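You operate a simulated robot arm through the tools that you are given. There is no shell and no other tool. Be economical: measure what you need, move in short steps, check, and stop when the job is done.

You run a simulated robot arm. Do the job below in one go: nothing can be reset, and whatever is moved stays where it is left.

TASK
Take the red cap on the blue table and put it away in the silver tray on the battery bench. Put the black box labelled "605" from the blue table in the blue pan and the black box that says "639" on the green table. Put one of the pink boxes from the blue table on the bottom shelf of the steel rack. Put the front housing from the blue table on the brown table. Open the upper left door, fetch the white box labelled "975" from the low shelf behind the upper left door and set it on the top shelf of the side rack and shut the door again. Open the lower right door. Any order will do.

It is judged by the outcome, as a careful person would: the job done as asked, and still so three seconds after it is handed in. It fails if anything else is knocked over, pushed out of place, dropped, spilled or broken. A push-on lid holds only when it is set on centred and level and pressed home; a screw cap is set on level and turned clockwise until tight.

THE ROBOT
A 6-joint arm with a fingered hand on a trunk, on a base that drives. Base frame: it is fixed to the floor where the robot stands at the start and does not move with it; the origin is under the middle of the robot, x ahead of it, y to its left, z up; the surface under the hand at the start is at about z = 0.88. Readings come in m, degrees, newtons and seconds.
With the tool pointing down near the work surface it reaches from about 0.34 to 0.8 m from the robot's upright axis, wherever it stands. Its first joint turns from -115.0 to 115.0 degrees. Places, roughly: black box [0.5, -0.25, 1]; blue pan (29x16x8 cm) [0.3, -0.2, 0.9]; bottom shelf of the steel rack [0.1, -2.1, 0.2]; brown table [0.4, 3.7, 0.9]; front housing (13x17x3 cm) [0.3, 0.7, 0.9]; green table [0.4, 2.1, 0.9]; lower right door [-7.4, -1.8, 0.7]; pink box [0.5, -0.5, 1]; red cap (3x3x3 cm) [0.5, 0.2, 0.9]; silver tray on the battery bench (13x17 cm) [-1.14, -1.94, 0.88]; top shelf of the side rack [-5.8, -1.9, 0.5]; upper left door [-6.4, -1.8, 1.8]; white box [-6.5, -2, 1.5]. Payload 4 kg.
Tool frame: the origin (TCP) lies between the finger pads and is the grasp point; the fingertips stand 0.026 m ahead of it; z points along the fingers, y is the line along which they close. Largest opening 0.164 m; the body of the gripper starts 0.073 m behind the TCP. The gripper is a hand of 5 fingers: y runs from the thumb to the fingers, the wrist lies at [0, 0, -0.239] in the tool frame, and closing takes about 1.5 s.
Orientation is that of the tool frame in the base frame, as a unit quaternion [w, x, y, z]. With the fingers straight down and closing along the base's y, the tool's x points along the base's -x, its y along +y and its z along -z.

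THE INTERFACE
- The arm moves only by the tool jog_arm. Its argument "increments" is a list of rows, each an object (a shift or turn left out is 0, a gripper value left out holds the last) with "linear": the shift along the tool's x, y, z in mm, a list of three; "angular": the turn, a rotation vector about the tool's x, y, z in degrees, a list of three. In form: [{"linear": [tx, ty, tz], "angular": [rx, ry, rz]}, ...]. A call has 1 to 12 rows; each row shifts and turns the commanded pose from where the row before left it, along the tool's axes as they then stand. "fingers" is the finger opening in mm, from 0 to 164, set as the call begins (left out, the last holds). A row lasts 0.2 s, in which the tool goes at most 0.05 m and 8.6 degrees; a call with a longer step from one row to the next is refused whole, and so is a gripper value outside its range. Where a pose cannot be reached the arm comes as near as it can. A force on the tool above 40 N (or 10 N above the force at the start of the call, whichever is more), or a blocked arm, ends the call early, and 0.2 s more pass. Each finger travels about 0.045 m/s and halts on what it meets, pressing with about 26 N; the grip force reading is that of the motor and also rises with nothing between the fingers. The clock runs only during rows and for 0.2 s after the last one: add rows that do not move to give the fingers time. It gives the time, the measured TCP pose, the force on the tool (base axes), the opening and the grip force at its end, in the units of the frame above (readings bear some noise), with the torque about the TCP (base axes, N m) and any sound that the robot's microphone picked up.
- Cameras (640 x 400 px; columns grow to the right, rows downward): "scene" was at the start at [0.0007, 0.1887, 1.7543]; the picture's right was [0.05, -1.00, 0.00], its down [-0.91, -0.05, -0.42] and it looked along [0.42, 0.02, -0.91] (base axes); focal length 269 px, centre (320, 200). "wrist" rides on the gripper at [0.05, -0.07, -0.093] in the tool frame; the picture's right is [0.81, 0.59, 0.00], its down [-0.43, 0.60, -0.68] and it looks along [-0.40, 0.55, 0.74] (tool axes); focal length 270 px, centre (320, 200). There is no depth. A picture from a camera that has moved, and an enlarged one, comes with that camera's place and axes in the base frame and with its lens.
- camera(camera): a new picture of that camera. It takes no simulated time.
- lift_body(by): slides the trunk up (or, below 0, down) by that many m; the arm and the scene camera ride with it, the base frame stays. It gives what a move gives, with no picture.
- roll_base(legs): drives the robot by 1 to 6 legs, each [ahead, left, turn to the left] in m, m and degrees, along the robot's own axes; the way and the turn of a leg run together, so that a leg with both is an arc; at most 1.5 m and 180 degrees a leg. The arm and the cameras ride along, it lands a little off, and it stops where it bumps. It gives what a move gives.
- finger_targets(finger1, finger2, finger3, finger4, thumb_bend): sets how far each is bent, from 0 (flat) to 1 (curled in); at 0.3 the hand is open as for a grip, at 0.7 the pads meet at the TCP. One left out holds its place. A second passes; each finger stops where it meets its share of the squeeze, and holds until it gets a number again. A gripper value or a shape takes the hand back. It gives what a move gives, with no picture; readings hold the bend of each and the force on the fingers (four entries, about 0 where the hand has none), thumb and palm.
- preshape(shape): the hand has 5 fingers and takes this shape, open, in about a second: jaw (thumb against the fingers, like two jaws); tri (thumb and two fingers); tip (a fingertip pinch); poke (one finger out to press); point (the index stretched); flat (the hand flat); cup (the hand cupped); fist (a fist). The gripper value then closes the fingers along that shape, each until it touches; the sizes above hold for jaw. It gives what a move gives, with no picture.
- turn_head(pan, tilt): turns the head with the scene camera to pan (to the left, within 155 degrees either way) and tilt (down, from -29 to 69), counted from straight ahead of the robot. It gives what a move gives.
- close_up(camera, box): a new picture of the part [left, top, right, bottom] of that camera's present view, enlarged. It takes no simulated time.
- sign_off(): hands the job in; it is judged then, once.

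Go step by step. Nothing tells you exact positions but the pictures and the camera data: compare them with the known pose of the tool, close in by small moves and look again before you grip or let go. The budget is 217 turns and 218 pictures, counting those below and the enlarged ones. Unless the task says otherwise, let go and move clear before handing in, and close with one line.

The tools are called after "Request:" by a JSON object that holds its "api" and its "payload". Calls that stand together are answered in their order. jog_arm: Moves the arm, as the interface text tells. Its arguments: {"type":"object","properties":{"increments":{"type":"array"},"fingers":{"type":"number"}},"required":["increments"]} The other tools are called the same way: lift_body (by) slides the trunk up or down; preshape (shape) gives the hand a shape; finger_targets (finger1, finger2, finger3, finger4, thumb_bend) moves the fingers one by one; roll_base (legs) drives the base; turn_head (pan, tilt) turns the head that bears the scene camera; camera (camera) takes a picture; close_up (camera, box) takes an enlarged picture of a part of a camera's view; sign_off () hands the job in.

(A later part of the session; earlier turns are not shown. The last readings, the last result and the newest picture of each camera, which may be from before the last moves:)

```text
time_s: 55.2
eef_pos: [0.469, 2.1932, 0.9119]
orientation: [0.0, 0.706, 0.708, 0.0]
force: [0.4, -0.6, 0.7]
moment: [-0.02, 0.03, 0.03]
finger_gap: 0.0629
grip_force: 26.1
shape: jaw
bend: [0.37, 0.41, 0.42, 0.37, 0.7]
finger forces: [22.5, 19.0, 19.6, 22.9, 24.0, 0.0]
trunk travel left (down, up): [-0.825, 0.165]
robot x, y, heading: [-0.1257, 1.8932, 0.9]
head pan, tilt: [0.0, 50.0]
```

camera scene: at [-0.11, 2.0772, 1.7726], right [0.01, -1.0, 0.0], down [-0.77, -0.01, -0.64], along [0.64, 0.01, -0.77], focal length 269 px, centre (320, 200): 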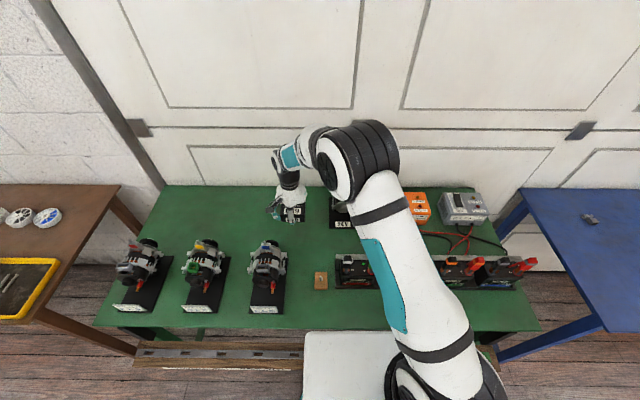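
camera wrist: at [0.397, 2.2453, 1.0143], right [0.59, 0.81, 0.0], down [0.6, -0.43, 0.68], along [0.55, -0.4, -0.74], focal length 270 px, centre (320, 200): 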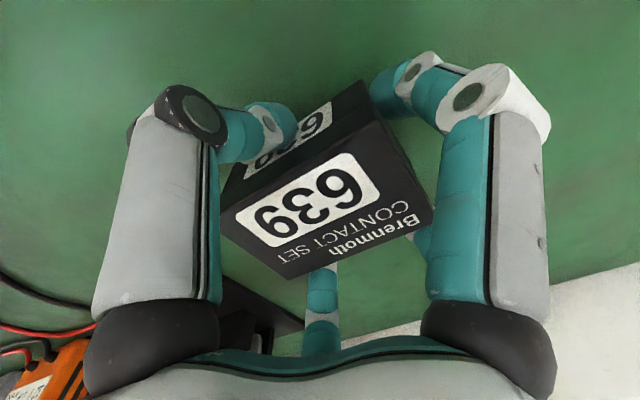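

Light contact is beginning, so I'll release here and retreat up.

Request:
{"api": "jog_arm", "payload": {"increments": [{"linear": [0, 0, 1]}, {}, {}, {}, {}, {}], "fingers": 100}}

Request:
{"api": "jog_arm", "payload": {"increments": [{"linear": [0, 0, -20]}, {"linear": [0, 0, -45]}, {"linear": [0, 0, -45]}, {"linear": [0, 0, -45]}, {"linear": [0, 0, -45]}, {"linear": [0, 0, -45]}, {"linear": [0, 0, -45]}, {}]}}

Request:
{"api": "roll_base", "payload": {"legs": [[-0.34, 0, -0.8]]}}

Request:
{"api": "camera", "payload": {"camera": "scene"}}

```text
time_s: 56.6
eef_pos: [0.4688, 2.1936, 0.911]
orientation: [0.0, 0.706, 0.708, 0.0]
force: [-0.1, 0.2, 0.7]
moment: [0.0, -0.05, -0.02]
finger_gap: 0.0991
grip_force: 0.0
shape: jaw
bend: [0.33, 0.33, 0.33, 0.33, 0.7]
finger forces: [0.1, 0.0, 0.1, 0.0, 0.1, 0.0]
trunk travel left (down, up): [-0.825, 0.165]
robot x, y, heading: [-0.1259, 1.8931, 0.8]
head pan, tilt: [0.0, 50.0]
```

```text
time_s: 58.4
eef_pos: [0.467, 2.1944, 1.2004]
orientation: [0.0, 0.706, 0.708, 0.0]
force: [0.6, -0.5, 0.6]
moment: [0.0, 0.05, -0.01]
finger_gap: 0.0996
grip_force: 0.0
shape: jaw
bend: [0.33, 0.33, 0.33, 0.33, 0.7]
finger forces: [0.1, 0.1, 0.0, 0.0, 0.1, 0.1]
trunk travel left (down, up): [-0.825, 0.165]
robot x, y, heading: [-0.1238, 1.8918, 0.7]
head pan, tilt: [0.0, 50.0]
```

```text
time_s: 60.6
eef_pos: [0.1352, 2.1821, 1.2003]
orientation: [0.0, 0.713, 0.701, 0.001]
force: [-0.7, -0.8, 0.6]
moment: [0.0, 0.01, -0.02]
finger_gap: 0.0994
grip_force: 0.0
shape: jaw
bend: [0.33, 0.33, 0.33, 0.33, 0.7]
finger forces: [0.0, 0.0, 0.0, 0.0, 0.0, 0.1]
trunk travel left (down, up): [-0.825, 0.165]
robot x, y, heading: [-0.4646, 1.8897, -0.3]
head pan, tilt: [0.0, 50.0]
```

```text
184 pictures are left
camera scene: at [-0.443, 2.0767, 1.7726], right [-0.01, -1.0, 0.0], down [-0.77, 0.01, -0.64], along [0.64, -0.01, -0.77], focal length 269 px, centre (320, 200)
```

scene: 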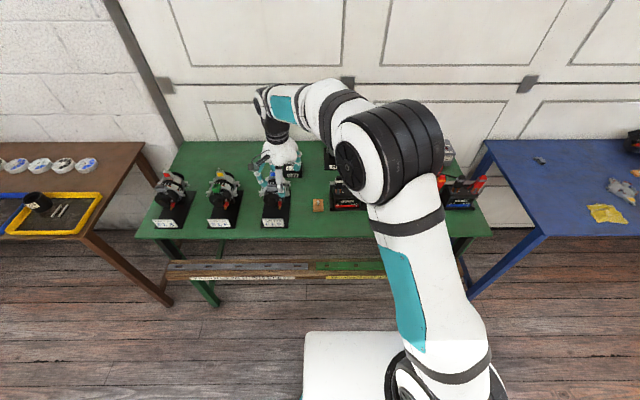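

The 639 box is on the green table. Next I'll drive back right for the front housing, near (0.35, 0.73).

Request:
{"api": "roll_base", "payload": {"legs": [[0, -1.04, 0.3], [0.3, 0, 0]]}}

Request:
{"api": "jog_arm", "payload": {"increments": [{"linear": [-45, -10, 0]}, {"linear": [-45, -10, 0]}, {"linear": [-45, -10, 0]}, {"linear": [-45, -10, 0]}, {"linear": [-45, -10, 0]}, {"linear": [-45, -10, 0]}, {"linear": [-45, -10, 0]}, {"linear": [-45, -10, 0]}, {}], "fingers": 150}}

Request:
{"api": "turn_head", "payload": {"pan": 0, "tilt": 55}}

Request:
{"api": "camera", "payload": {"camera": "scene"}}

Request:
{"api": "camera", "payload": {"camera": "wrist"}}

```text
time_s: 67.5
eef_pos: [0.4237, 1.1502, 1.2]
orientation: [-0.001, 0.71, 0.704, -0.001]
force: [-0.5, -0.5, 0.2]
moment: [-0.02, 0.04, -0.01]
finger_gap: 0.0994
grip_force: 0.1
shape: jaw
bend: [0.33, 0.33, 0.33, 0.33, 0.7]
finger forces: [0.0, 0.1, 0.1, 0.1, 0.1, 0.0]
trunk travel left (down, up): [-0.825, 0.165]
robot x, y, heading: [-0.1696, 0.8516, 0.2]
head pan, tilt: [0.0, 50.0]
```

```text
time_s: 69.5
eef_pos: [0.3386, 0.7882, 1.2003]
orientation: [-0.001, 0.71, 0.704, 0.0]
force: [-0.4, 0.0, -0.7]
moment: [-0.03, 0.0, 0.02]
finger_gap: 0.1499
grip_force: 0.1
shape: jaw
bend: [0.26, 0.26, 0.26, 0.26, 0.33]
finger forces: [0.0, 0.0, 0.0, 0.1, 0.1, 0.0]
trunk travel left (down, up): [-0.825, 0.165]
robot x, y, heading: [-0.1729, 0.8544, 0.0]
head pan, tilt: [0.0, 50.0]
```

```text
time_s: 70.2
eef_pos: [0.3398, 0.7868, 1.199]
orientation: [0.0, 0.709, 0.705, 0.0]
force: [0.7, -0.2, 0.0]
moment: [0.03, 0.01, 0.0]
finger_gap: 0.15
grip_force: 0.1
shape: jaw
bend: [0.26, 0.26, 0.26, 0.26, 0.33]
finger forces: [0.0, 0.0, 0.0, 0.0, 0.1, 0.0]
trunk travel left (down, up): [-0.825, 0.165]
robot x, y, heading: [-0.1709, 0.8526, 0.0]
head pan, tilt: [0.0, 55.0]
```

```text
183 pictures are left
camera scene: at [-0.1591, 1.0373, 1.7661], right [0.0, -1.0, 0.0], down [-0.82, 0.0, -0.57], along [0.57, 0.0, -0.82], focal length 269 px, centre (320, 200)
```

scene: 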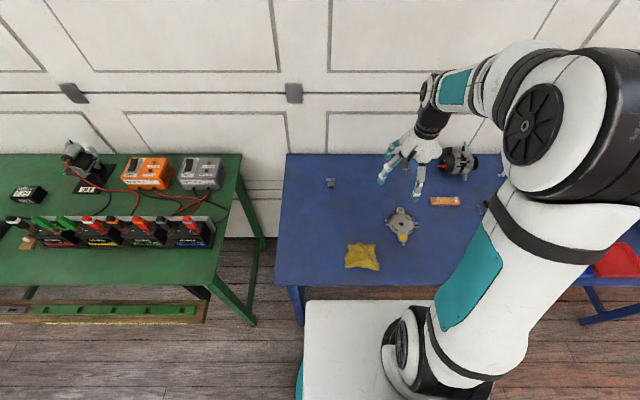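

```text
182 pictures are left
camera wrist: at [0.2683, 0.8386, 1.2926], right [0.59, 0.8, 0.0], down [0.59, -0.44, 0.68], along [0.55, -0.4, -0.74], focal length 270 px, centre (320, 200)
```

wrist: 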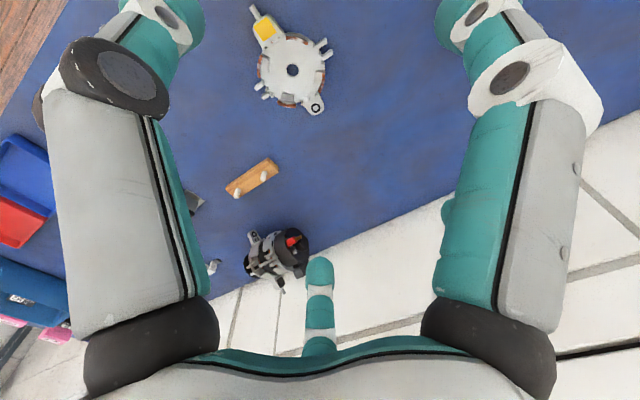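

Request:
{"api": "close_up", "payload": {"camera": "wrist", "box": [200, 0, 380, 112]}}

Request:
{"api": "close_up", "payload": {"camera": "scene", "box": [340, 190, 460, 265]}}

```text
3.56 times, centred on (290, 56) of wrist
camera zoom: at [0.2683, 0.8386, 1.2926], right [0.59, 0.8, 0.0], down [0.59, -0.44, 0.68], along [0.55, -0.4, -0.74], focal length 961 px, centre (427, 712)
```

zoom: 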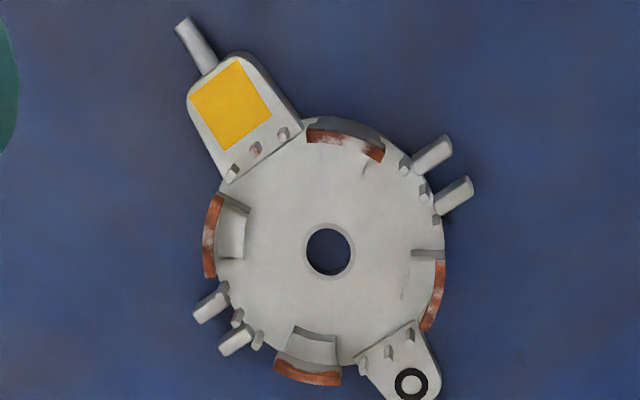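

```text
5.33 times, centred on (400, 228) of scene
camera zoom: at [-0.1591, 1.0373, 1.7661], right [0.0, -1.0, 0.0], down [-0.82, 0.0, -0.57], along [0.57, 0.0, -0.82], focal length 1436 px, centre (-107, 53)
```

zoom: 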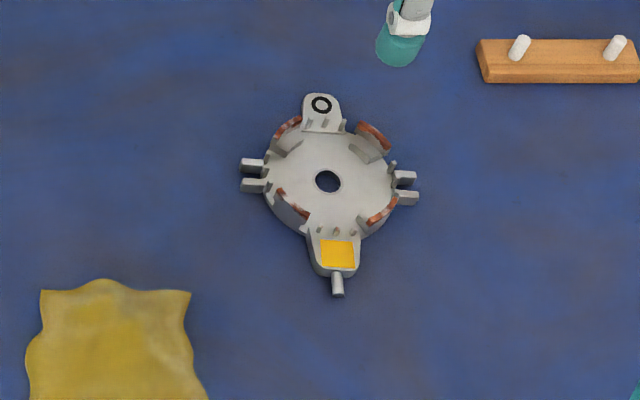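

The housing is centred at about (0.338, 0.738), its long axis nearly along x (5° off) and side lugs about 12 cm apart along y. I'll turn the hand back to close along y.

Request:
{"api": "jog_arm", "payload": {"increments": [{"linear": [-49, 0, 0]}, {"angular": [0, 0, -8.5]}, {"angular": [0, 0, -8.5]}, {"angular": [0, 0, -8.5]}, {"angular": [0, 0, -8.5]}, {"angular": [0, 0, -8.5]}, {"angular": [0, 0, -8.5]}, {"angular": [0, 0, -8.5]}, {"angular": [0, 0, -8.5]}, {"angular": [0, 0, -8.5]}, {"angular": [0, 0, -8]}, {}], "fingers": 155}}

Request:
{"api": "jog_arm", "payload": {"increments": [{"linear": [0, 0, 45]}, {"linear": [0, 0, 45]}, {"linear": [0, 0, 45]}, {"linear": [0, 0, 30]}, {}]}}

Request:
{"api": "camera", "payload": {"camera": "wrist"}}

Request:
{"api": "close_up", "payload": {"camera": "scene", "box": [320, 170, 480, 270]}}

```text
time_s: 72.8
eef_pos: [0.3384, 0.74, 1.1993]
orientation: [0.0, 0.051, 0.999, 0.0]
force: [-0.2, 0.3, -0.5]
moment: [-0.01, 0.03, -0.03]
finger_gap: 0.1548
grip_force: 0.0
shape: jaw
bend: [0.27, 0.27, 0.27, 0.27, 0.29]
finger forces: [0.0, 0.1, 0.0, 0.0, 0.1, 0.0]
trunk travel left (down, up): [-0.825, 0.165]
robot x, y, heading: [-0.1718, 0.8516, -0.1]
head pan, tilt: [0.0, 55.0]
```

```text
time_s: 74.0
eef_pos: [0.3389, 0.7396, 1.034]
orientation: [0.0, 0.051, 0.999, 0.0]
force: [0.4, 0.9, 0.5]
moment: [-0.01, -0.01, -0.01]
finger_gap: 0.1547
grip_force: 0.0
shape: jaw
bend: [0.27, 0.27, 0.27, 0.27, 0.29]
finger forces: [0.0, 0.0, 0.0, 0.0, 0.0, 0.0]
trunk travel left (down, up): [-0.825, 0.165]
robot x, y, heading: [-0.1726, 0.854, 0.1]
head pan, tilt: [0.0, 55.0]
```

```text
179 pictures are left
camera wrist: at [0.2792, 0.6772, 1.1275], right [-0.74, 0.67, 0.0], down [0.49, 0.55, 0.68], along [0.45, 0.5, -0.74], focal length 270 px, centre (320, 200)
```

wrist: 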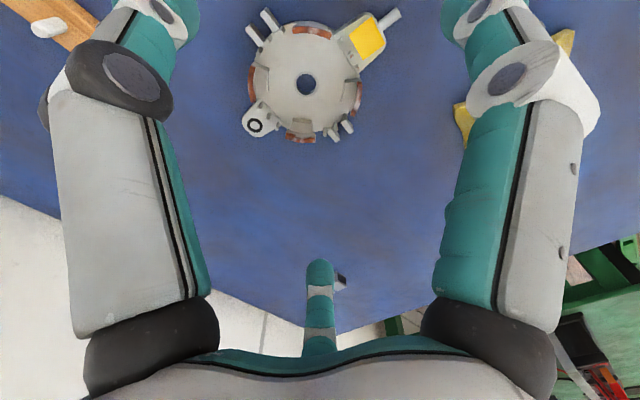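

```text
4.00 times, centred on (400, 220) of scene
camera zoom: at [-0.1594, 1.0374, 1.7661], right [0.0, -1.0, 0.0], down [-0.82, 0.0, -0.57], along [0.57, 0.0, -0.82], focal length 1077 px, centre (0, 120)
```

zoom: 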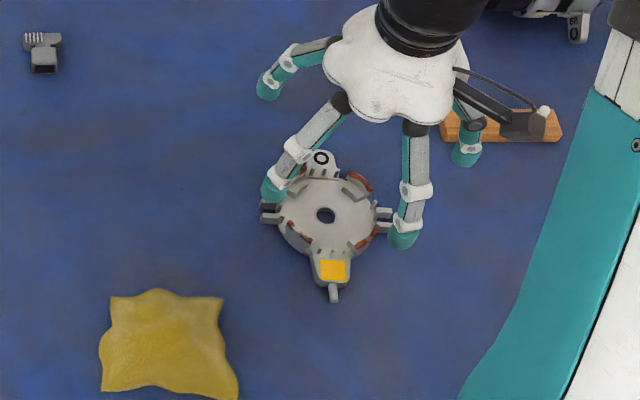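

The hand brackets the housing. I'll descend to just above gripping height and check finger clearance.

Request:
{"api": "jog_arm", "payload": {"increments": [{"linear": [0, 0, 40]}, {"linear": [0, 0, 30]}, {}]}}

Request:
{"api": "camera", "payload": {"camera": "wrist"}}

Request:
{"api": "close_up", "payload": {"camera": "scene", "box": [340, 170, 460, 245]}}

```text
time_s: 74.8
eef_pos: [0.3375, 0.74, 0.9642]
orientation: [0.0, 0.051, 0.999, -0.001]
force: [-0.5, 0.0, -0.7]
moment: [0.04, 0.0, 0.0]
finger_gap: 0.1548
grip_force: 0.0
shape: jaw
bend: [0.27, 0.27, 0.27, 0.27, 0.29]
finger forces: [0.1, 0.0, 0.0, 0.0, 0.0, 0.0]
trunk travel left (down, up): [-0.825, 0.165]
robot x, y, heading: [-0.173, 0.8544, 0.1]
head pan, tilt: [0.0, 55.0]
```

```text
177 pictures are left
camera wrist: at [0.2791, 0.6766, 1.0579], right [-0.74, 0.67, 0.0], down [0.49, 0.55, 0.68], along [0.45, 0.5, -0.74], focal length 270 px, centre (320, 200)
```

wrist: 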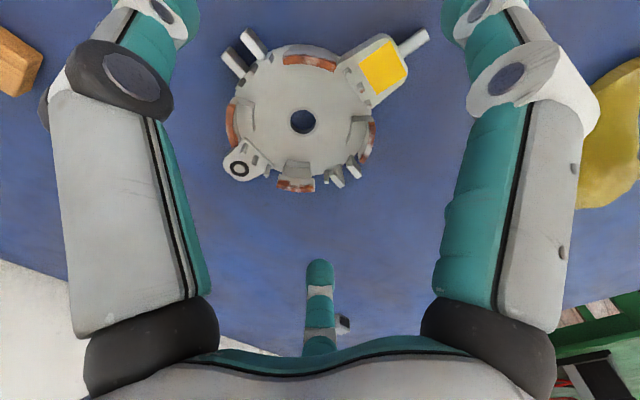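

```text
5.33 times, centred on (400, 208) of scene
camera zoom: at [-0.1593, 1.0374, 1.7661], right [0.0, -1.0, 0.0], down [-0.82, 0.0, -0.57], along [0.57, 0.0, -0.82], focal length 1436 px, centre (-107, 160)
```

zoom: 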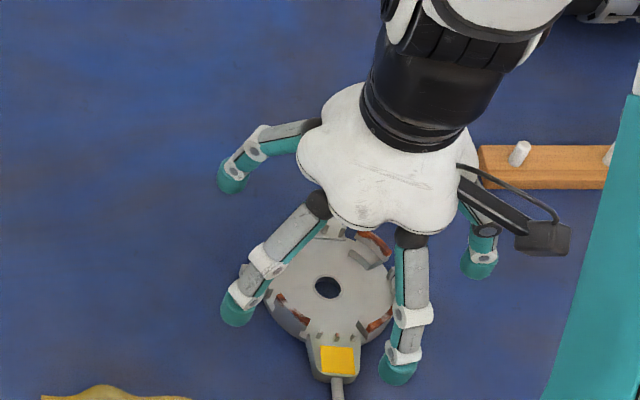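

The five fingers sit roughly radially: the thumb faces the -y lugs and the side fingers flank the ears. I'll descend fully with the hand wide open.

Request:
{"api": "jog_arm", "payload": {"increments": [{"linear": [0, -1, 0]}, {"linear": [0, 0, 15]}, {"linear": [0, 0, 15]}, {"linear": [0, 0, 15]}, {"linear": [0, 0, 6]}, {}], "fingers": 164}}

Request:
{"api": "camera", "payload": {"camera": "wrist"}}

Request:
{"api": "close_up", "payload": {"camera": "scene", "box": [340, 170, 460, 245]}}

```text
time_s: 76.2
eef_pos: [0.3396, 0.7406, 0.913]
orientation: [0.0, 0.051, 0.999, -0.001]
force: [-0.5, 0.0, 0.3]
moment: [0.05, -0.02, 0.03]
finger_gap: 0.1639
grip_force: 0.1
shape: jaw
bend: [0.3, 0.3, 0.3, 0.3, 0.3]
finger forces: [0.0, 0.1, 0.0, 0.1, 0.0, 0.0]
trunk travel left (down, up): [-0.825, 0.165]
robot x, y, heading: [-0.1716, 0.8546, 0.2]
head pan, tilt: [0.0, 55.0]
```

```text
175 pictures are left
camera wrist: at [0.2807, 0.6765, 1.0065], right [-0.74, 0.67, 0.0], down [0.49, 0.55, 0.68], along [0.45, 0.5, -0.74], focal length 270 px, centre (320, 200)
```

wrist: 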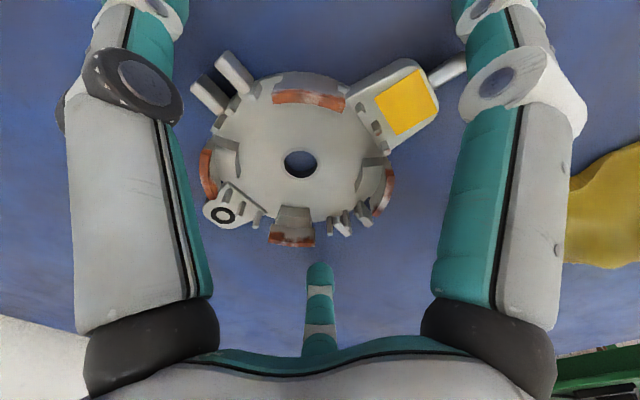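

```text
5.33 times, centred on (400, 208) of scene
camera zoom: at [-0.159, 1.0373, 1.7661], right [0.0, -1.0, 0.0], down [-0.82, 0.0, -0.57], along [0.57, 0.0, -0.82], focal length 1436 px, centre (-107, 160)
```

zoom: 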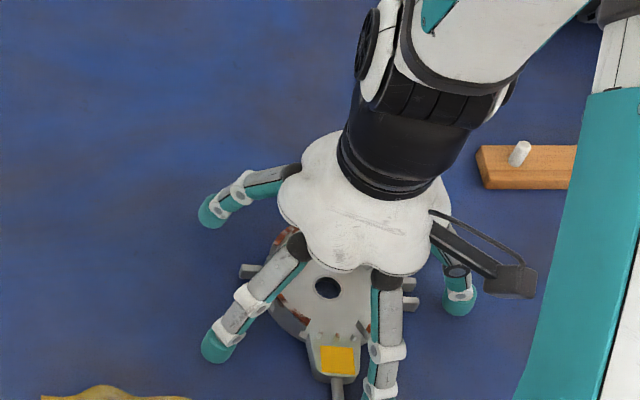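

Everything clears. I'll close gently and check.

Request:
{"api": "jog_arm", "payload": {"increments": [{}, {}, {}, {}, {}, {}, {}, {}, {}], "fingers": 50}}

Request:
{"api": "camera", "payload": {"camera": "wrist"}}

Request:
{"api": "close_up", "payload": {"camera": "scene", "box": [340, 170, 460, 245]}}

```text
time_s: 78.2
eef_pos: [0.3398, 0.7402, 0.916]
orientation: [0.003, 0.051, 0.999, -0.001]
force: [-3.5, 3.5, 41.3]
moment: [-0.12, -0.08, 0.04]
finger_gap: 0.0242
grip_force: 25.7
shape: jaw
bend: [0.83, 0.7, 0.74, 0.79, 0.66]
finger forces: [0.1, 88.4, 0.0, 0.0, 0.0, 0.0]
trunk travel left (down, up): [-0.825, 0.165]
robot x, y, heading: [-0.1743, 0.8542, 0.1]
head pan, tilt: [0.0, 55.0]
```

```text
173 pictures are left
camera wrist: at [0.2794, 0.6772, 1.0092], right [-0.74, 0.67, 0.0], down [0.49, 0.55, 0.68], along [0.46, 0.5, -0.73], focal length 270 px, centre (320, 200)
```

wrist: 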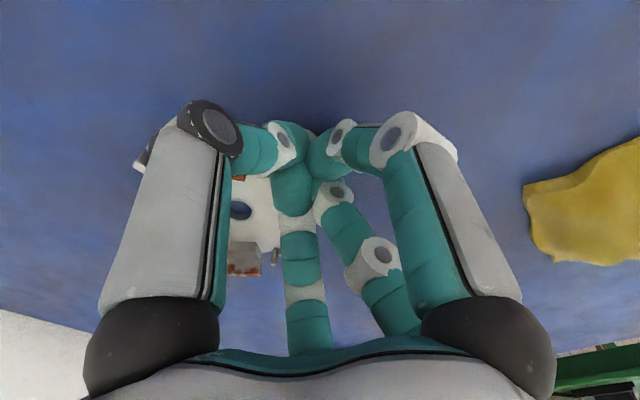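

```text
5.33 times, centred on (400, 208) of scene
camera zoom: at [-0.1633, 1.0387, 1.7663], right [0.0, -1.0, 0.0], down [-0.82, 0.0, -0.58], along [0.58, 0.0, -0.82], focal length 1436 px, centre (-107, 160)
```

zoom: 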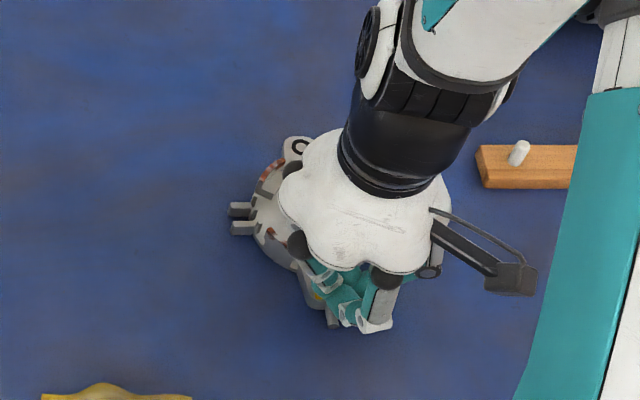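

The fingers rode over the top of the ring and nudged the housing. I'll lift a little, open and look again.

Request:
{"api": "jog_arm", "payload": {"increments": [{"linear": [0, 0, -6]}, {"linear": [0, 0, -10]}, {}, {}, {}, {}, {}, {"linear": [0, 0, -40]}, {"linear": [0, 0, -45]}, {}], "fingers": 164}}

Request:
{"api": "camera", "payload": {"camera": "wrist"}}

Request:
{"api": "close_up", "payload": {"camera": "scene", "box": [340, 170, 460, 245]}}

```text
time_s: 80.4
eef_pos: [0.3411, 0.7412, 1.0145]
orientation: [0.0, 0.051, 0.999, 0.0]
force: [-0.2, -0.4, -0.3]
moment: [-0.01, 0.0, 0.0]
finger_gap: 0.1644
grip_force: 0.0
shape: jaw
bend: [0.3, 0.3, 0.3, 0.3, 0.3]
finger forces: [0.0, 0.1, 0.1, 0.0, 0.1, 0.0]
trunk travel left (down, up): [-0.825, 0.165]
robot x, y, heading: [-0.1713, 0.8551, 0.0]
head pan, tilt: [0.0, 55.0]
```

```text
171 pictures are left
camera wrist: at [0.2816, 0.6779, 1.1077], right [-0.74, 0.67, 0.0], down [0.49, 0.55, 0.68], along [0.45, 0.5, -0.74], focal length 270 px, centre (320, 200)
```

wrist: 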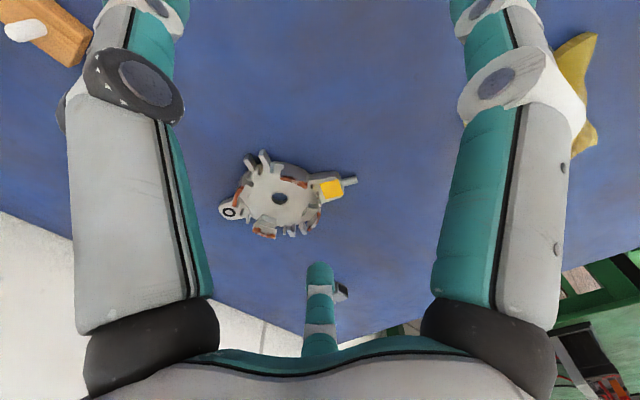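

```text
5.33 times, centred on (400, 208) of scene
camera zoom: at [-0.1584, 1.0371, 1.7661], right [0.0, -1.0, 0.0], down [-0.82, 0.0, -0.57], along [0.57, 0.0, -0.82], focal length 1436 px, centre (-107, 160)
```

zoom: 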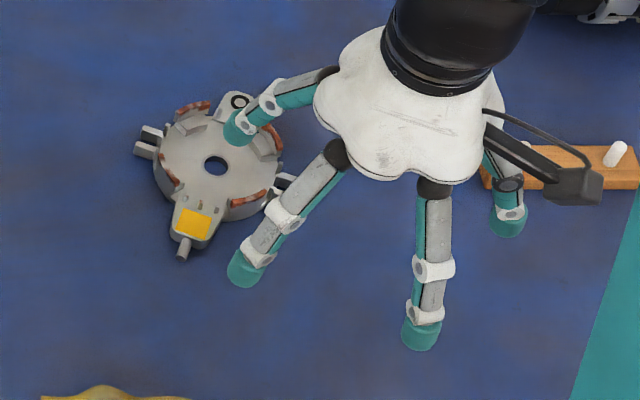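

The housing slid to about (0.439, 0.80), turned roughly 24°, and is still flat. I'll try the three-finger shape, which suits a round part better, and look at the hand first.

Request:
{"api": "preshape", "payload": {"shape": "tri"}}

Request:
{"api": "camera", "payload": {"camera": "wrist"}}

Request:
{"api": "close_up", "payload": {"camera": "scene", "box": [340, 170, 460, 245]}}

```text
time_s: 81.3
eef_pos: [0.3401, 0.7402, 1.0142]
orientation: [0.0, 0.052, 0.999, 0.001]
force: [0.5, 0.9, 0.5]
moment: [0.01, 0.01, 0.05]
finger_gap: 0.1642
grip_force: 0.1
shape: tri
bend: [0.14, 0.3, 0.3, 0.14, 0.3]
finger forces: [0.2, 0.0, 0.0, 0.0, 0.0, 0.1]
trunk travel left (down, up): [-0.825, 0.165]
robot x, y, heading: [-0.1732, 0.8535, 0.2]
head pan, tilt: [0.0, 55.0]
```

```text
169 pictures are left
camera wrist: at [0.2813, 0.6779, 1.1077], right [-0.74, 0.67, 0.0], down [0.49, 0.55, 0.68], along [0.45, 0.5, -0.74], focal length 270 px, centre (320, 200)
```

wrist: 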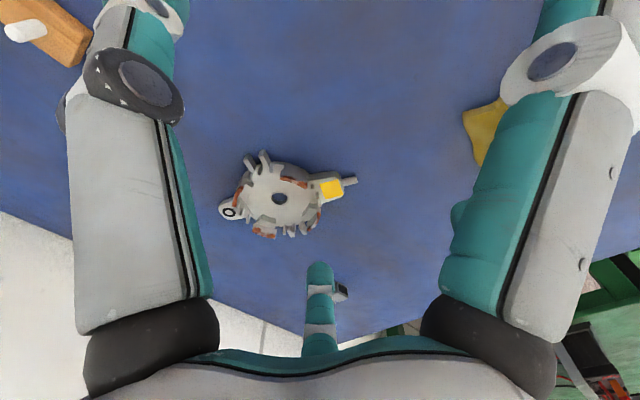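

```text
5.33 times, centred on (400, 208) of scene
camera zoom: at [-0.1591, 1.0373, 1.7661], right [0.0, -1.0, 0.0], down [-0.82, 0.0, -0.57], along [0.57, 0.0, -0.82], focal length 1436 px, centre (-107, 160)
```

zoom: 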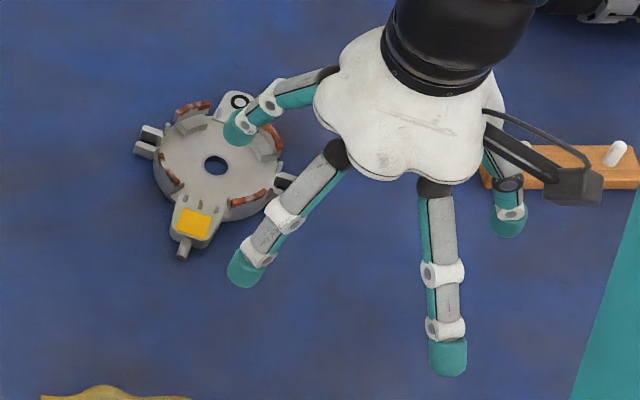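

Only the thumb and two fingers will close in this shape. I'll turn 17.7° to line the thumb up with the side lugs and move over the housing.

Request:
{"api": "jog_arm", "payload": {"increments": [{"angular": [0, 0, 8.5]}, {"angular": [0, 0, 8.5]}, {"linear": [-22, 30, 0]}, {"linear": [-22, 30, 0]}, {"linear": [-23, 29, 0]}, {}]}}

Request:
{"api": "camera", "payload": {"camera": "wrist"}}

Request:
{"api": "close_up", "payload": {"camera": "scene", "box": [330, 140, 450, 215]}}

```text
time_s: 82.7
eef_pos: [0.4352, 0.7942, 1.0162]
orientation: [0.0, 0.198, 0.98, 0.0]
force: [0.9, 1.0, -0.3]
moment: [0.0, -0.02, 0.01]
finger_gap: 0.1641
grip_force: 0.1
shape: tri
bend: [0.14, 0.3, 0.3, 0.14, 0.3]
finger forces: [0.1, 0.1, 0.1, 0.0, 0.0, 0.0]
trunk travel left (down, up): [-0.825, 0.165]
robot x, y, heading: [-0.1743, 0.8507, 0.3]
head pan, tilt: [0.0, 55.0]
```

```text
167 pictures are left
camera wrist: at [0.36, 0.7504, 1.1087], right [-0.52, 0.86, 0.0], down [0.63, 0.38, 0.68], along [0.58, 0.35, -0.74], focal length 270 px, centre (320, 200)
```

wrist: 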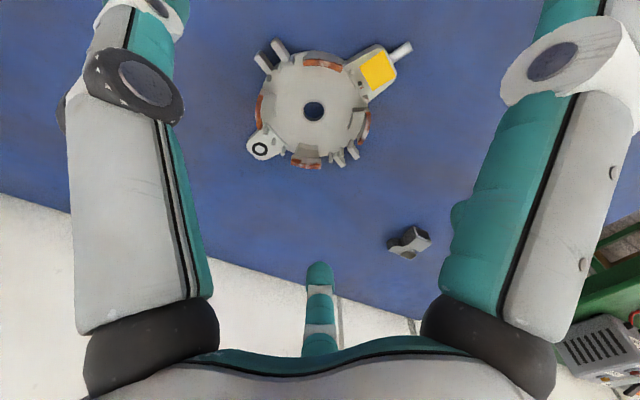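

```text
5.33 times, centred on (390, 178) of scene
camera zoom: at [-0.1599, 1.0369, 1.7661], right [0.0, -1.0, 0.0], down [-0.82, 0.0, -0.57], along [0.57, 0.0, -0.82], focal length 1436 px, centre (-53, 320)
```

zoom: 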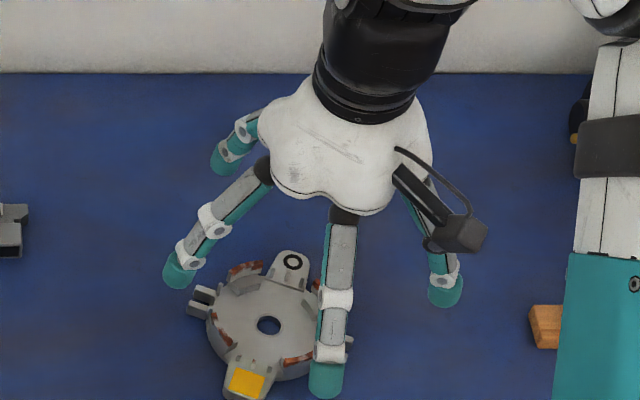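

Aligned to within about 5 mm. I'll correct, descend lower than before and look.

Request:
{"api": "jog_arm", "payload": {"increments": [{"linear": [-3, 5, 0]}, {"linear": [0, 0, 40]}, {"linear": [0, 0, 40]}, {"linear": [0, 0, 22]}, {"linear": [0, 0, 5]}, {}]}}

Request:
{"api": "camera", "payload": {"camera": "wrist"}}

Request:
{"api": "close_up", "payload": {"camera": "scene", "box": [330, 140, 450, 215]}}

```text
time_s: 84.1
eef_pos: [0.4396, 0.7983, 0.908]
orientation: [0.0, 0.199, 0.98, -0.001]
force: [-0.8, 0.1, -0.3]
moment: [-0.01, 0.0, 0.0]
finger_gap: 0.1641
grip_force: 0.2
shape: tri
bend: [0.14, 0.3, 0.3, 0.14, 0.3]
finger forces: [0.1, 0.0, 0.1, 0.0, 0.0, 0.0]
trunk travel left (down, up): [-0.825, 0.165]
robot x, y, heading: [-0.1701, 0.8503, 0.0]
head pan, tilt: [0.0, 55.0]
```

```text
165 pictures are left
camera wrist: at [0.3651, 0.7547, 1.0013], right [-0.52, 0.86, 0.0], down [0.63, 0.38, 0.68], along [0.58, 0.35, -0.74], focal length 270 px, centre (320, 200)
```

wrist: 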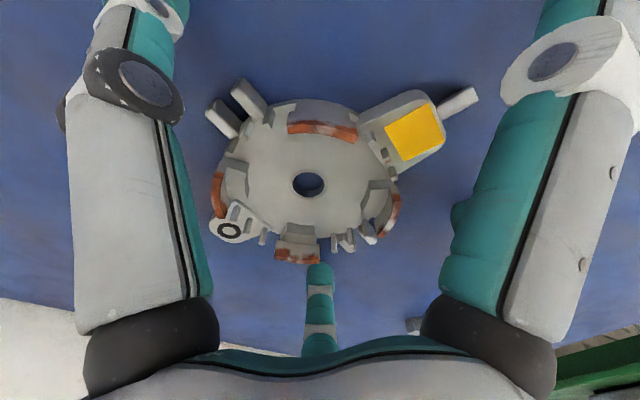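

```text
5.33 times, centred on (390, 178) of scene
camera zoom: at [-0.159, 1.0373, 1.7661], right [0.0, -1.0, 0.0], down [-0.82, 0.0, -0.57], along [0.57, 0.0, -0.82], focal length 1436 px, centre (-53, 320)
```

zoom: 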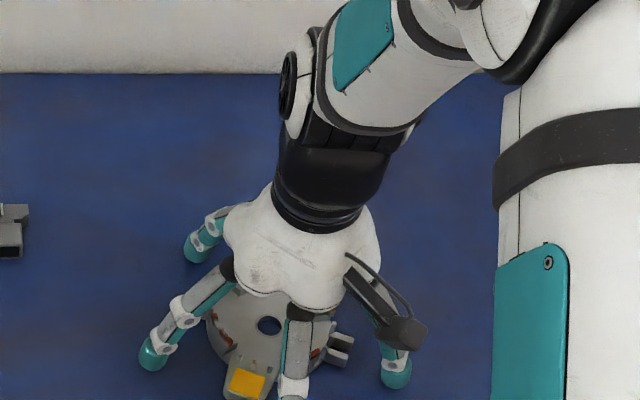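

Centred well. I'll close in stages, first to 110.

Request:
{"api": "jog_arm", "payload": {"increments": [{}, {}, {}, {}, {}, {}, {}], "fingers": 110}}

Request:
{"api": "camera", "payload": {"camera": "wrist"}}

```text
time_s: 85.7
eef_pos: [0.4403, 0.7995, 0.9076]
orientation: [0.0, 0.199, 0.98, 0.0]
force: [-0.1, -1.7, -0.1]
moment: [-0.04, 0.03, -0.01]
finger_gap: 0.1112
grip_force: 0.1
shape: tri
bend: [0.14, 0.3, 0.3, 0.14, 0.7]
finger forces: [0.1, 0.0, 0.0, 0.1, 0.7, 0.0]
trunk travel left (down, up): [-0.825, 0.165]
robot x, y, heading: [-0.1679, 0.8522, 0.1]
head pan, tilt: [0.0, 55.0]
```

```text
163 pictures are left
camera wrist: at [0.365, 0.7545, 1.0015], right [-0.52, 0.86, 0.0], down [0.63, 0.38, 0.68], along [0.58, 0.35, -0.74], focal length 270 px, centre (320, 200)
```

wrist: 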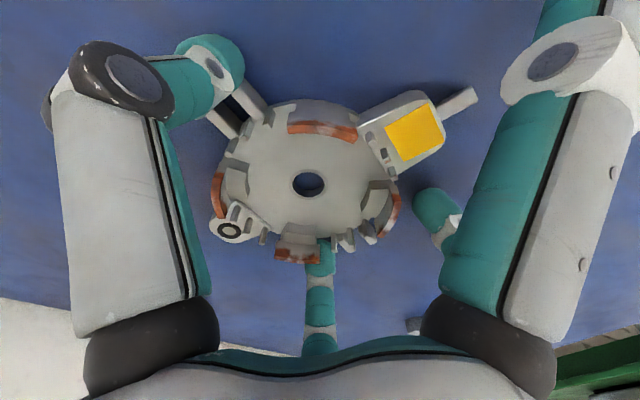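

Request:
{"api": "jog_arm", "payload": {"increments": [{}, {}, {}, {}, {}, {}], "fingers": 80}}

Request:
{"api": "camera", "payload": {"camera": "wrist"}}

```text
time_s: 87.1
eef_pos: [0.4402, 0.7971, 0.9099]
orientation: [0.001, 0.198, 0.98, 0.0]
force: [-2.6, -0.5, 7.2]
moment: [0.21, -0.57, 0.06]
finger_gap: 0.0953
grip_force: 25.7
shape: tri
bend: [0.27, 0.39, 0.33, 0.27, 0.7]
finger forces: [0.0, 16.1, 28.6, 0.1, 24.5, 0.0]
trunk travel left (down, up): [-0.825, 0.165]
robot x, y, heading: [-0.1719, 0.8527, 0.2]
head pan, tilt: [0.0, 55.0]
```

```text
162 pictures are left
camera wrist: at [0.3646, 0.7546, 1.0022], right [-0.52, 0.86, 0.0], down [0.63, 0.38, 0.68], along [0.58, 0.35, -0.73], focal length 270 px, centre (320, 200)
```

wrist: 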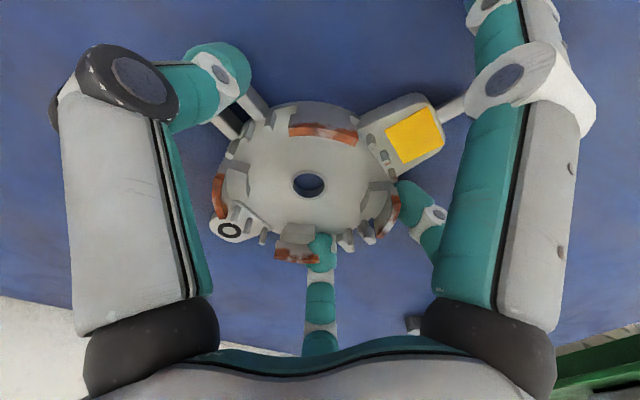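

The thumb and both fingers hold the ring. I'll lift slowly and check that it stays.

Request:
{"api": "jog_arm", "payload": {"increments": [{}, {"linear": [0, 0, -10]}, {"linear": [0, 0, -15]}, {"linear": [0, 0, -20]}, {}], "fingers": 70}}

Request:
{"api": "camera", "payload": {"camera": "wrist"}}

Request:
{"api": "close_up", "payload": {"camera": "scene", "box": [330, 140, 450, 215]}}

```text
time_s: 88.3
eef_pos: [0.4408, 0.7973, 0.9533]
orientation: [-0.001, 0.199, 0.98, 0.0]
force: [-0.3, 0.0, -4.4]
moment: [-0.01, 0.05, 0.0]
finger_gap: 0.095
grip_force: 25.7
shape: tri
bend: [0.28, 0.39, 0.33, 0.28, 0.7]
finger forces: [0.0, 15.7, 13.6, 0.0, 23.7, 0.0]
trunk travel left (down, up): [-0.825, 0.165]
robot x, y, heading: [-0.17, 0.8515, 0.0]
head pan, tilt: [0.0, 55.0]
```

```text
161 pictures are left
camera wrist: at [0.3658, 0.7537, 1.0464], right [-0.52, 0.86, 0.0], down [0.63, 0.38, 0.68], along [0.58, 0.35, -0.74], focal length 270 px, centre (320, 200)
```

wrist: 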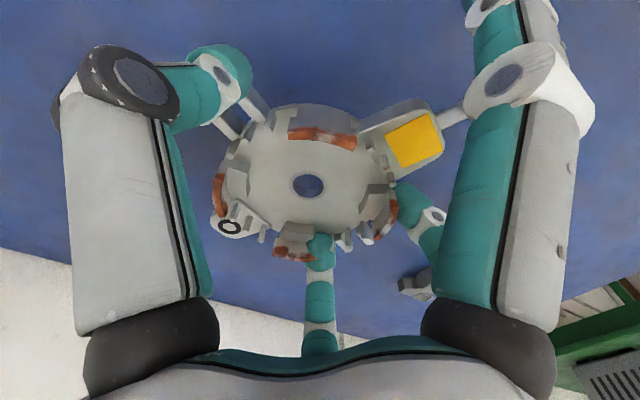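

```text
5.33 times, centred on (390, 178) of scene
camera zoom: at [-0.1582, 1.0372, 1.7661], right [0.0, -1.0, 0.0], down [-0.82, 0.0, -0.57], along [0.57, 0.0, -0.82], focal length 1436 px, centre (-53, 320)
```

zoom: 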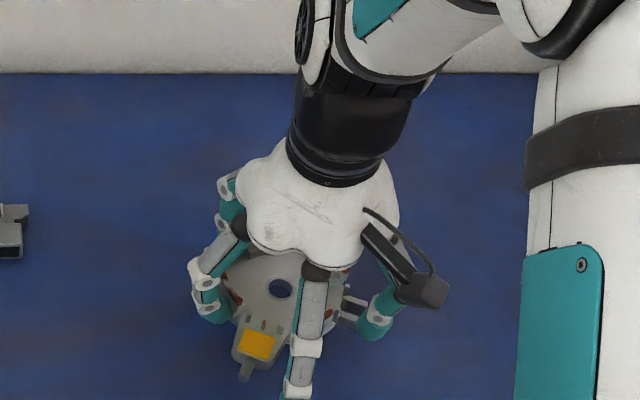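

The housing is lifted level and secure. I'll raise it and drive toward the brown table.

Request:
{"api": "jog_arm", "payload": {"increments": [{"linear": [0, 0, -30]}, {"linear": [0, 0, -40]}, {"linear": [0, 0, -40]}, {"linear": [0, 0, -40]}, {"linear": [0, 0, -40]}, {"linear": [0, 0, -40]}, {}]}}

Request:
{"api": "roll_base", "payload": {"legs": [[-0.4, 0, 0], [0, 1.3, 0], [0, 1.2, 0]]}}

Request:
{"api": "turn_head", "payload": {"pan": 15, "tilt": 45}}

Request:
{"api": "camera", "payload": {"camera": "scene"}}

Request:
{"api": "camera", "payload": {"camera": "wrist"}}

```text
time_s: 89.9
eef_pos: [0.4441, 0.7963, 1.184]
orientation: [-0.001, 0.198, 0.98, 0.0]
force: [0.5, 0.9, -4.0]
moment: [-0.01, 0.07, 0.02]
finger_gap: 0.0949
grip_force: 25.8
shape: tri
bend: [0.28, 0.39, 0.33, 0.28, 0.7]
finger forces: [0.0, 15.6, 13.2, 0.0, 23.9, 0.1]
trunk travel left (down, up): [-0.825, 0.165]
robot x, y, heading: [-0.1685, 0.851, 0.1]
head pan, tilt: [0.0, 55.0]
```

```text
time_s: 104.2
eef_pos: [0.0794, 3.2688, 1.1844]
orientation: [0.0, 0.213, 0.977, 0.001]
force: [0.6, 0.0, -3.7]
moment: [-0.02, 0.02, 0.03]
finger_gap: 0.0949
grip_force: 25.5
shape: tri
bend: [0.28, 0.39, 0.33, 0.28, 0.7]
finger forces: [0.0, 15.7, 13.3, 0.0, 23.7, 0.0]
trunk travel left (down, up): [-0.825, 0.165]
robot x, y, heading: [-0.5351, 3.3398, -1.5]
head pan, tilt: [0.0, 55.0]
```

```text
time_s: 105.0
eef_pos: [0.0794, 3.2679, 1.1842]
orientation: [0.0, 0.213, 0.977, 0.0]
force: [-0.5, -0.2, -3.5]
moment: [0.01, 0.02, -0.01]
finger_gap: 0.0947
grip_force: 25.9
shape: tri
bend: [0.28, 0.39, 0.33, 0.28, 0.7]
finger forces: [0.0, 15.6, 13.3, 0.0, 23.8, 0.1]
trunk travel left (down, up): [-0.825, 0.165]
robot x, y, heading: [-0.5334, 3.3411, -1.6]
head pan, tilt: [15.0, 45.0]
```

```text
159 pictures are left
camera scene: at [-0.5086, 3.5456, 1.7795], right [0.23, -0.97, 0.0], down [-0.69, -0.16, -0.71], along [0.69, 0.16, -0.71], focal length 269 px, centre (320, 200)
```

scene: 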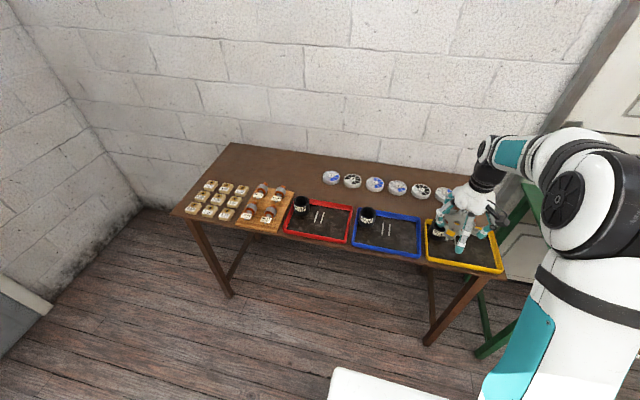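

```text
158 pictures are left
camera wrist: at [0.003, 3.226, 1.2774], right [-0.49, 0.87, 0.0], down [0.64, 0.36, 0.68], along [0.59, 0.33, -0.74], focal length 270 px, centre (320, 200)
```

wrist: 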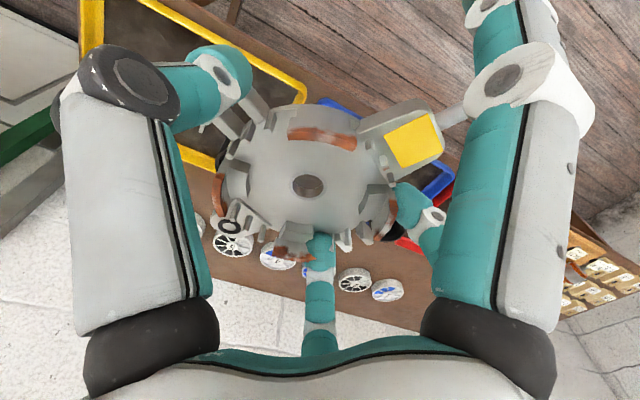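

The brown table's back area around (0.57, 4.0) is free. I'll drive there with the hand high.

Request:
{"api": "roll_base", "payload": {"legs": [[0, 0.52, 1.6], [0.42, 0, 0]]}}

Request:
{"api": "camera", "payload": {"camera": "scene"}}

```text
time_s: 110.1
eef_pos: [0.5049, 3.8183, 1.1836]
orientation: [-0.001, 0.189, 0.982, 0.0]
force: [0.3, 0.3, -3.2]
moment: [0.01, 0.04, -0.01]
finger_gap: 0.0948
grip_force: 26.4
shape: tri
bend: [0.28, 0.39, 0.33, 0.28, 0.7]
finger forces: [0.0, 15.8, 13.2, 0.1, 23.7, 0.0]
trunk travel left (down, up): [-0.825, 0.165]
robot x, y, heading: [-0.1155, 3.8617, 1.4]
head pan, tilt: [15.0, 45.0]
```

```text
157 pictures are left
camera scene: at [-0.0949, 4.0681, 1.7795], right [0.28, -0.96, 0.0], down [-0.68, -0.2, -0.71], along [0.68, 0.2, -0.71], focal length 269 px, centre (320, 200)
```

scene: 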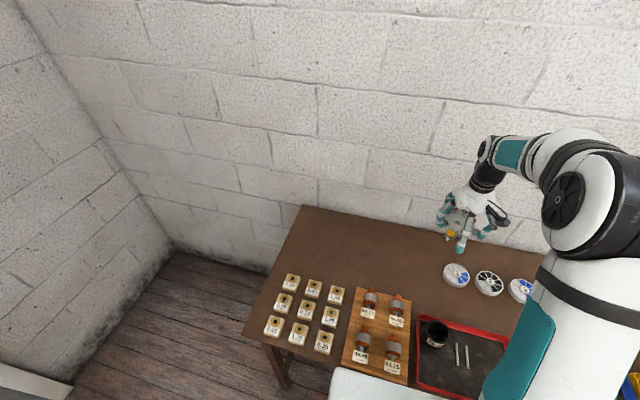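

Request:
{"api": "jog_arm", "payload": {"increments": [{"linear": [2, 42, 0]}, {"linear": [2, 42, 0]}, {"linear": [2, 42, 0]}, {"linear": [2, 43, 0]}, {"linear": [0, 0, 45]}, {"linear": [0, 0, 45]}, {"linear": [0, 0, 45]}, {"linear": [0, 0, 45]}, {"linear": [0, 0, 45]}, {}]}}

Request:
{"api": "camera", "payload": {"camera": "wrist"}}

Request:
{"api": "camera", "payload": {"camera": "scene"}}

```text
time_s: 112.3
eef_pos: [0.5583, 3.9781, 0.9587]
orientation: [-0.001, 0.189, 0.982, 0.001]
force: [-1.0, 0.6, -3.5]
moment: [-0.02, 0.01, 0.03]
finger_gap: 0.0943
grip_force: 26.1
shape: tri
bend: [0.28, 0.39, 0.33, 0.28, 0.7]
finger forces: [0.0, 15.7, 13.1, 0.0, 23.9, 0.1]
trunk travel left (down, up): [-0.825, 0.165]
robot x, y, heading: [-0.1128, 3.8622, 1.3]
head pan, tilt: [15.0, 45.0]
```

```text
156 pictures are left
camera wrist: at [0.4839, 3.9324, 1.0525], right [-0.53, 0.85, 0.0], down [0.62, 0.39, 0.68], along [0.57, 0.36, -0.74], focal length 270 px, centre (320, 200)
```

wrist: 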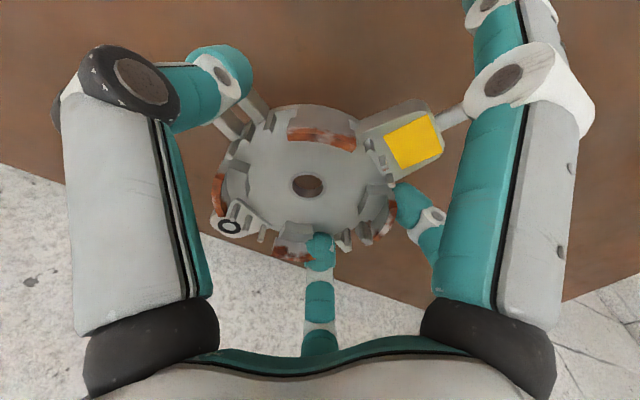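

```text
155 pictures are left
camera scene: at [-0.0967, 4.0681, 1.7795], right [0.28, -0.96, 0.0], down [-0.68, -0.2, -0.71], along [0.68, 0.2, -0.71], focal length 269 px, centre (320, 200)
```

scene: 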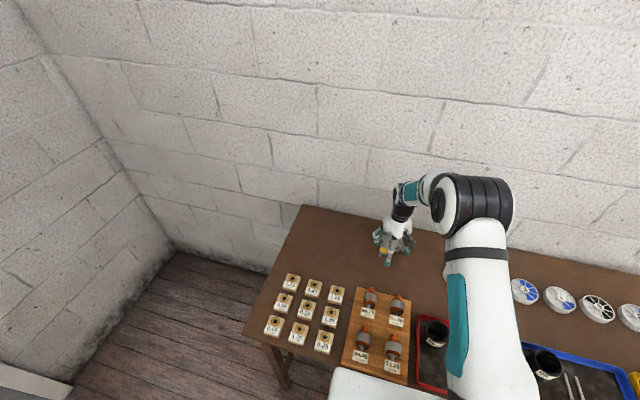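

Request:
{"api": "jog_arm", "payload": {"increments": [{"linear": [0, 0, 25]}, {"linear": [0, 0, 12]}, {"linear": [0, 0, 4]}, {"linear": [0, 0, 4]}, {"linear": [0, 0, 3]}, {}]}}

```text
time_s: 113.7
eef_pos: [0.5593, 3.9791, 0.9112]
orientation: [0.001, 0.189, 0.982, 0.0]
force: [-0.7, -0.4, 2.7]
moment: [-0.13, -0.42, -0.03]
finger_gap: 0.0946
grip_force: 26.0
shape: tri
bend: [0.28, 0.39, 0.33, 0.28, 0.7]
finger forces: [0.1, 16.6, 17.0, 0.0, 24.5, 0.0]
trunk travel left (down, up): [-0.825, 0.165]
robot x, y, heading: [-0.1085, 3.8635, 1.3]
head pan, tilt: [15.0, 45.0]
```

The housing is touching the table. I'll open and lift away.

Request:
{"api": "jog_arm", "payload": {"increments": [{}, {}, {}, {}, {}, {}, {}, {}, {}, {}], "fingers": 164}}

Request:
{"api": "jog_arm", "payload": {"increments": [{"linear": [0, 0, -15]}, {"linear": [0, 0, -30]}, {"linear": [0, 0, -45]}, {"linear": [0, 0, -45]}, {"linear": [0, 0, -45]}, {"linear": [0, 0, -45]}, {"linear": [0, 0, -45]}, {}]}}

Request:
{"api": "camera", "payload": {"camera": "wrist"}}

```text
time_s: 115.9
eef_pos: [0.5594, 3.9784, 0.9111]
orientation: [0.0, 0.19, 0.982, 0.0]
force: [0.4, -0.1, -0.2]
moment: [0.02, -0.04, -0.02]
finger_gap: 0.1638
grip_force: 0.1
shape: tri
bend: [0.14, 0.3, 0.3, 0.14, 0.3]
finger forces: [0.1, 0.1, 0.0, 0.1, 0.0, 0.0]
trunk travel left (down, up): [-0.825, 0.165]
robot x, y, heading: [-0.1093, 3.8571, 1.5]
head pan, tilt: [15.0, 45.0]
```

```text
time_s: 117.7
eef_pos: [0.5617, 3.9776, 1.1806]
orientation: [0.0, 0.189, 0.982, 0.0]
force: [0.5, 0.4, 0.2]
moment: [-0.03, 0.02, 0.02]
finger_gap: 0.1641
grip_force: 0.0
shape: tri
bend: [0.14, 0.3, 0.3, 0.14, 0.3]
finger forces: [0.0, 0.1, 0.0, 0.0, 0.0, 0.0]
trunk travel left (down, up): [-0.825, 0.165]
robot x, y, heading: [-0.1127, 3.8644, 1.4]
head pan, tilt: [15.0, 45.0]
```

```text
154 pictures are left
camera wrist: at [0.4872, 3.9319, 1.2743], right [-0.53, 0.85, 0.0], down [0.62, 0.39, 0.68], along [0.57, 0.36, -0.74], focal length 270 px, centre (320, 200)
```

wrist: 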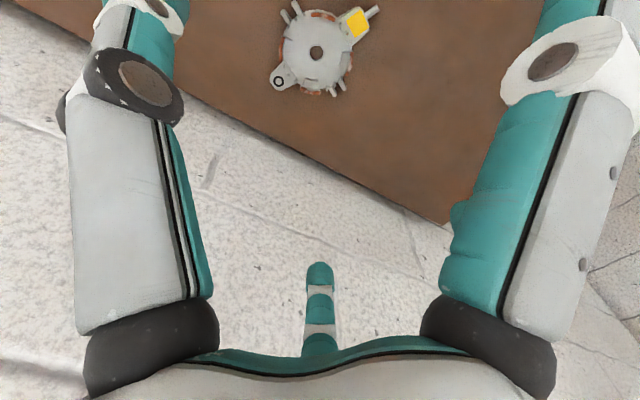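

The housing rests on the brown table. Next is the pink box 963 at the right end of the blue table, so I'll back out and drive right.

Request:
{"api": "preshape", "payload": {"shape": "jaw"}}

Request:
{"api": "roll_base", "payload": {"legs": [[-0.42, 0, -1.4], [0, -1.3, 0], [0, -1.3, 0], [0, -1.25, 0]]}}

Request:
{"api": "roll_base", "payload": {"legs": [[0.38, 0, 0]]}}

Request:
{"api": "turn_head", "payload": {"pan": -15, "tilt": 55}}

Request:
{"api": "camera", "payload": {"camera": "scene"}}

```text
time_s: 118.6
eef_pos: [0.5615, 3.9775, 1.1815]
orientation: [0.0, 0.188, 0.982, -0.001]
force: [-0.6, 0.1, -0.1]
moment: [-0.02, 0.0, -0.02]
finger_gap: 0.1641
grip_force: 0.1
shape: jaw
bend: [0.3, 0.3, 0.3, 0.3, 0.3]
finger forces: [0.1, 0.0, 0.0, 0.1, 0.0, 0.0]
trunk travel left (down, up): [-0.825, 0.165]
robot x, y, heading: [-0.1116, 3.8629, 1.2]
head pan, tilt: [15.0, 45.0]
```

```text
time_s: 139.4
eef_pos: [0.0996, 0.0721, 1.1814]
orientation: [0.0, 0.215, 0.977, 0.0]
force: [-0.8, -0.3, 0.1]
moment: [0.02, -0.01, 0.0]
finger_gap: 0.1638
grip_force: 0.1
shape: jaw
bend: [0.3, 0.3, 0.3, 0.3, 0.3]
finger forces: [0.0, 0.1, 0.1, 0.1, 0.1, 0.0]
trunk travel left (down, up): [-0.825, 0.165]
robot x, y, heading: [-0.575, -0.0087, -2.0]
head pan, tilt: [15.0, 45.0]
```

```text
time_s: 141.9
eef_pos: [0.4816, 0.0592, 1.1802]
orientation: [0.0, 0.215, 0.977, 0.0]
force: [0.5, -0.2, 0.0]
moment: [0.01, 0.04, 0.02]
finger_gap: 0.1638
grip_force: 0.1
shape: jaw
bend: [0.3, 0.3, 0.3, 0.3, 0.3]
finger forces: [0.1, 0.0, 0.0, 0.1, 0.0, 0.1]
trunk travel left (down, up): [-0.825, 0.165]
robot x, y, heading: [-0.1941, -0.0195, -1.9]
head pan, tilt: [15.0, 45.0]
```

```text
time_s: 142.8
eef_pos: [0.4803, 0.0587, 1.1812]
orientation: [0.0, 0.214, 0.977, 0.0]
force: [0.1, -0.8, 0.0]
moment: [0.02, 0.01, 0.03]
finger_gap: 0.1643
grip_force: 0.0
shape: jaw
bend: [0.3, 0.3, 0.3, 0.3, 0.3]
finger forces: [0.0, 0.0, 0.0, 0.0, 0.1, 0.1]
trunk travel left (down, up): [-0.825, 0.165]
robot x, y, heading: [-0.1946, -0.022, -1.9]
head pan, tilt: [-15.0, 55.0]
```

```text
153 pictures are left
camera scene: at [-0.1809, 0.1459, 1.7661], right [-0.29, -0.96, 0.0], down [-0.78, 0.24, -0.57], along [0.55, -0.17, -0.82], focal length 269 px, centre (320, 200)
```

scene: 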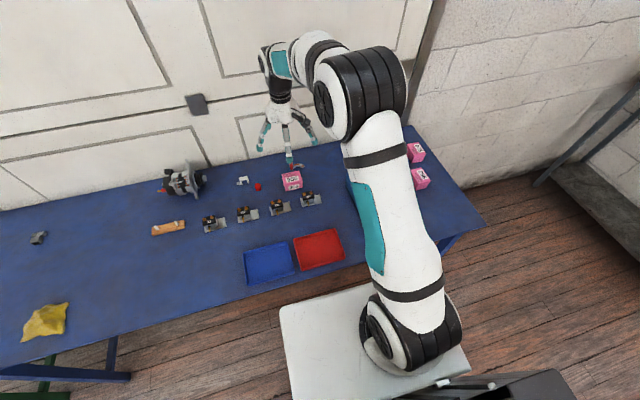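

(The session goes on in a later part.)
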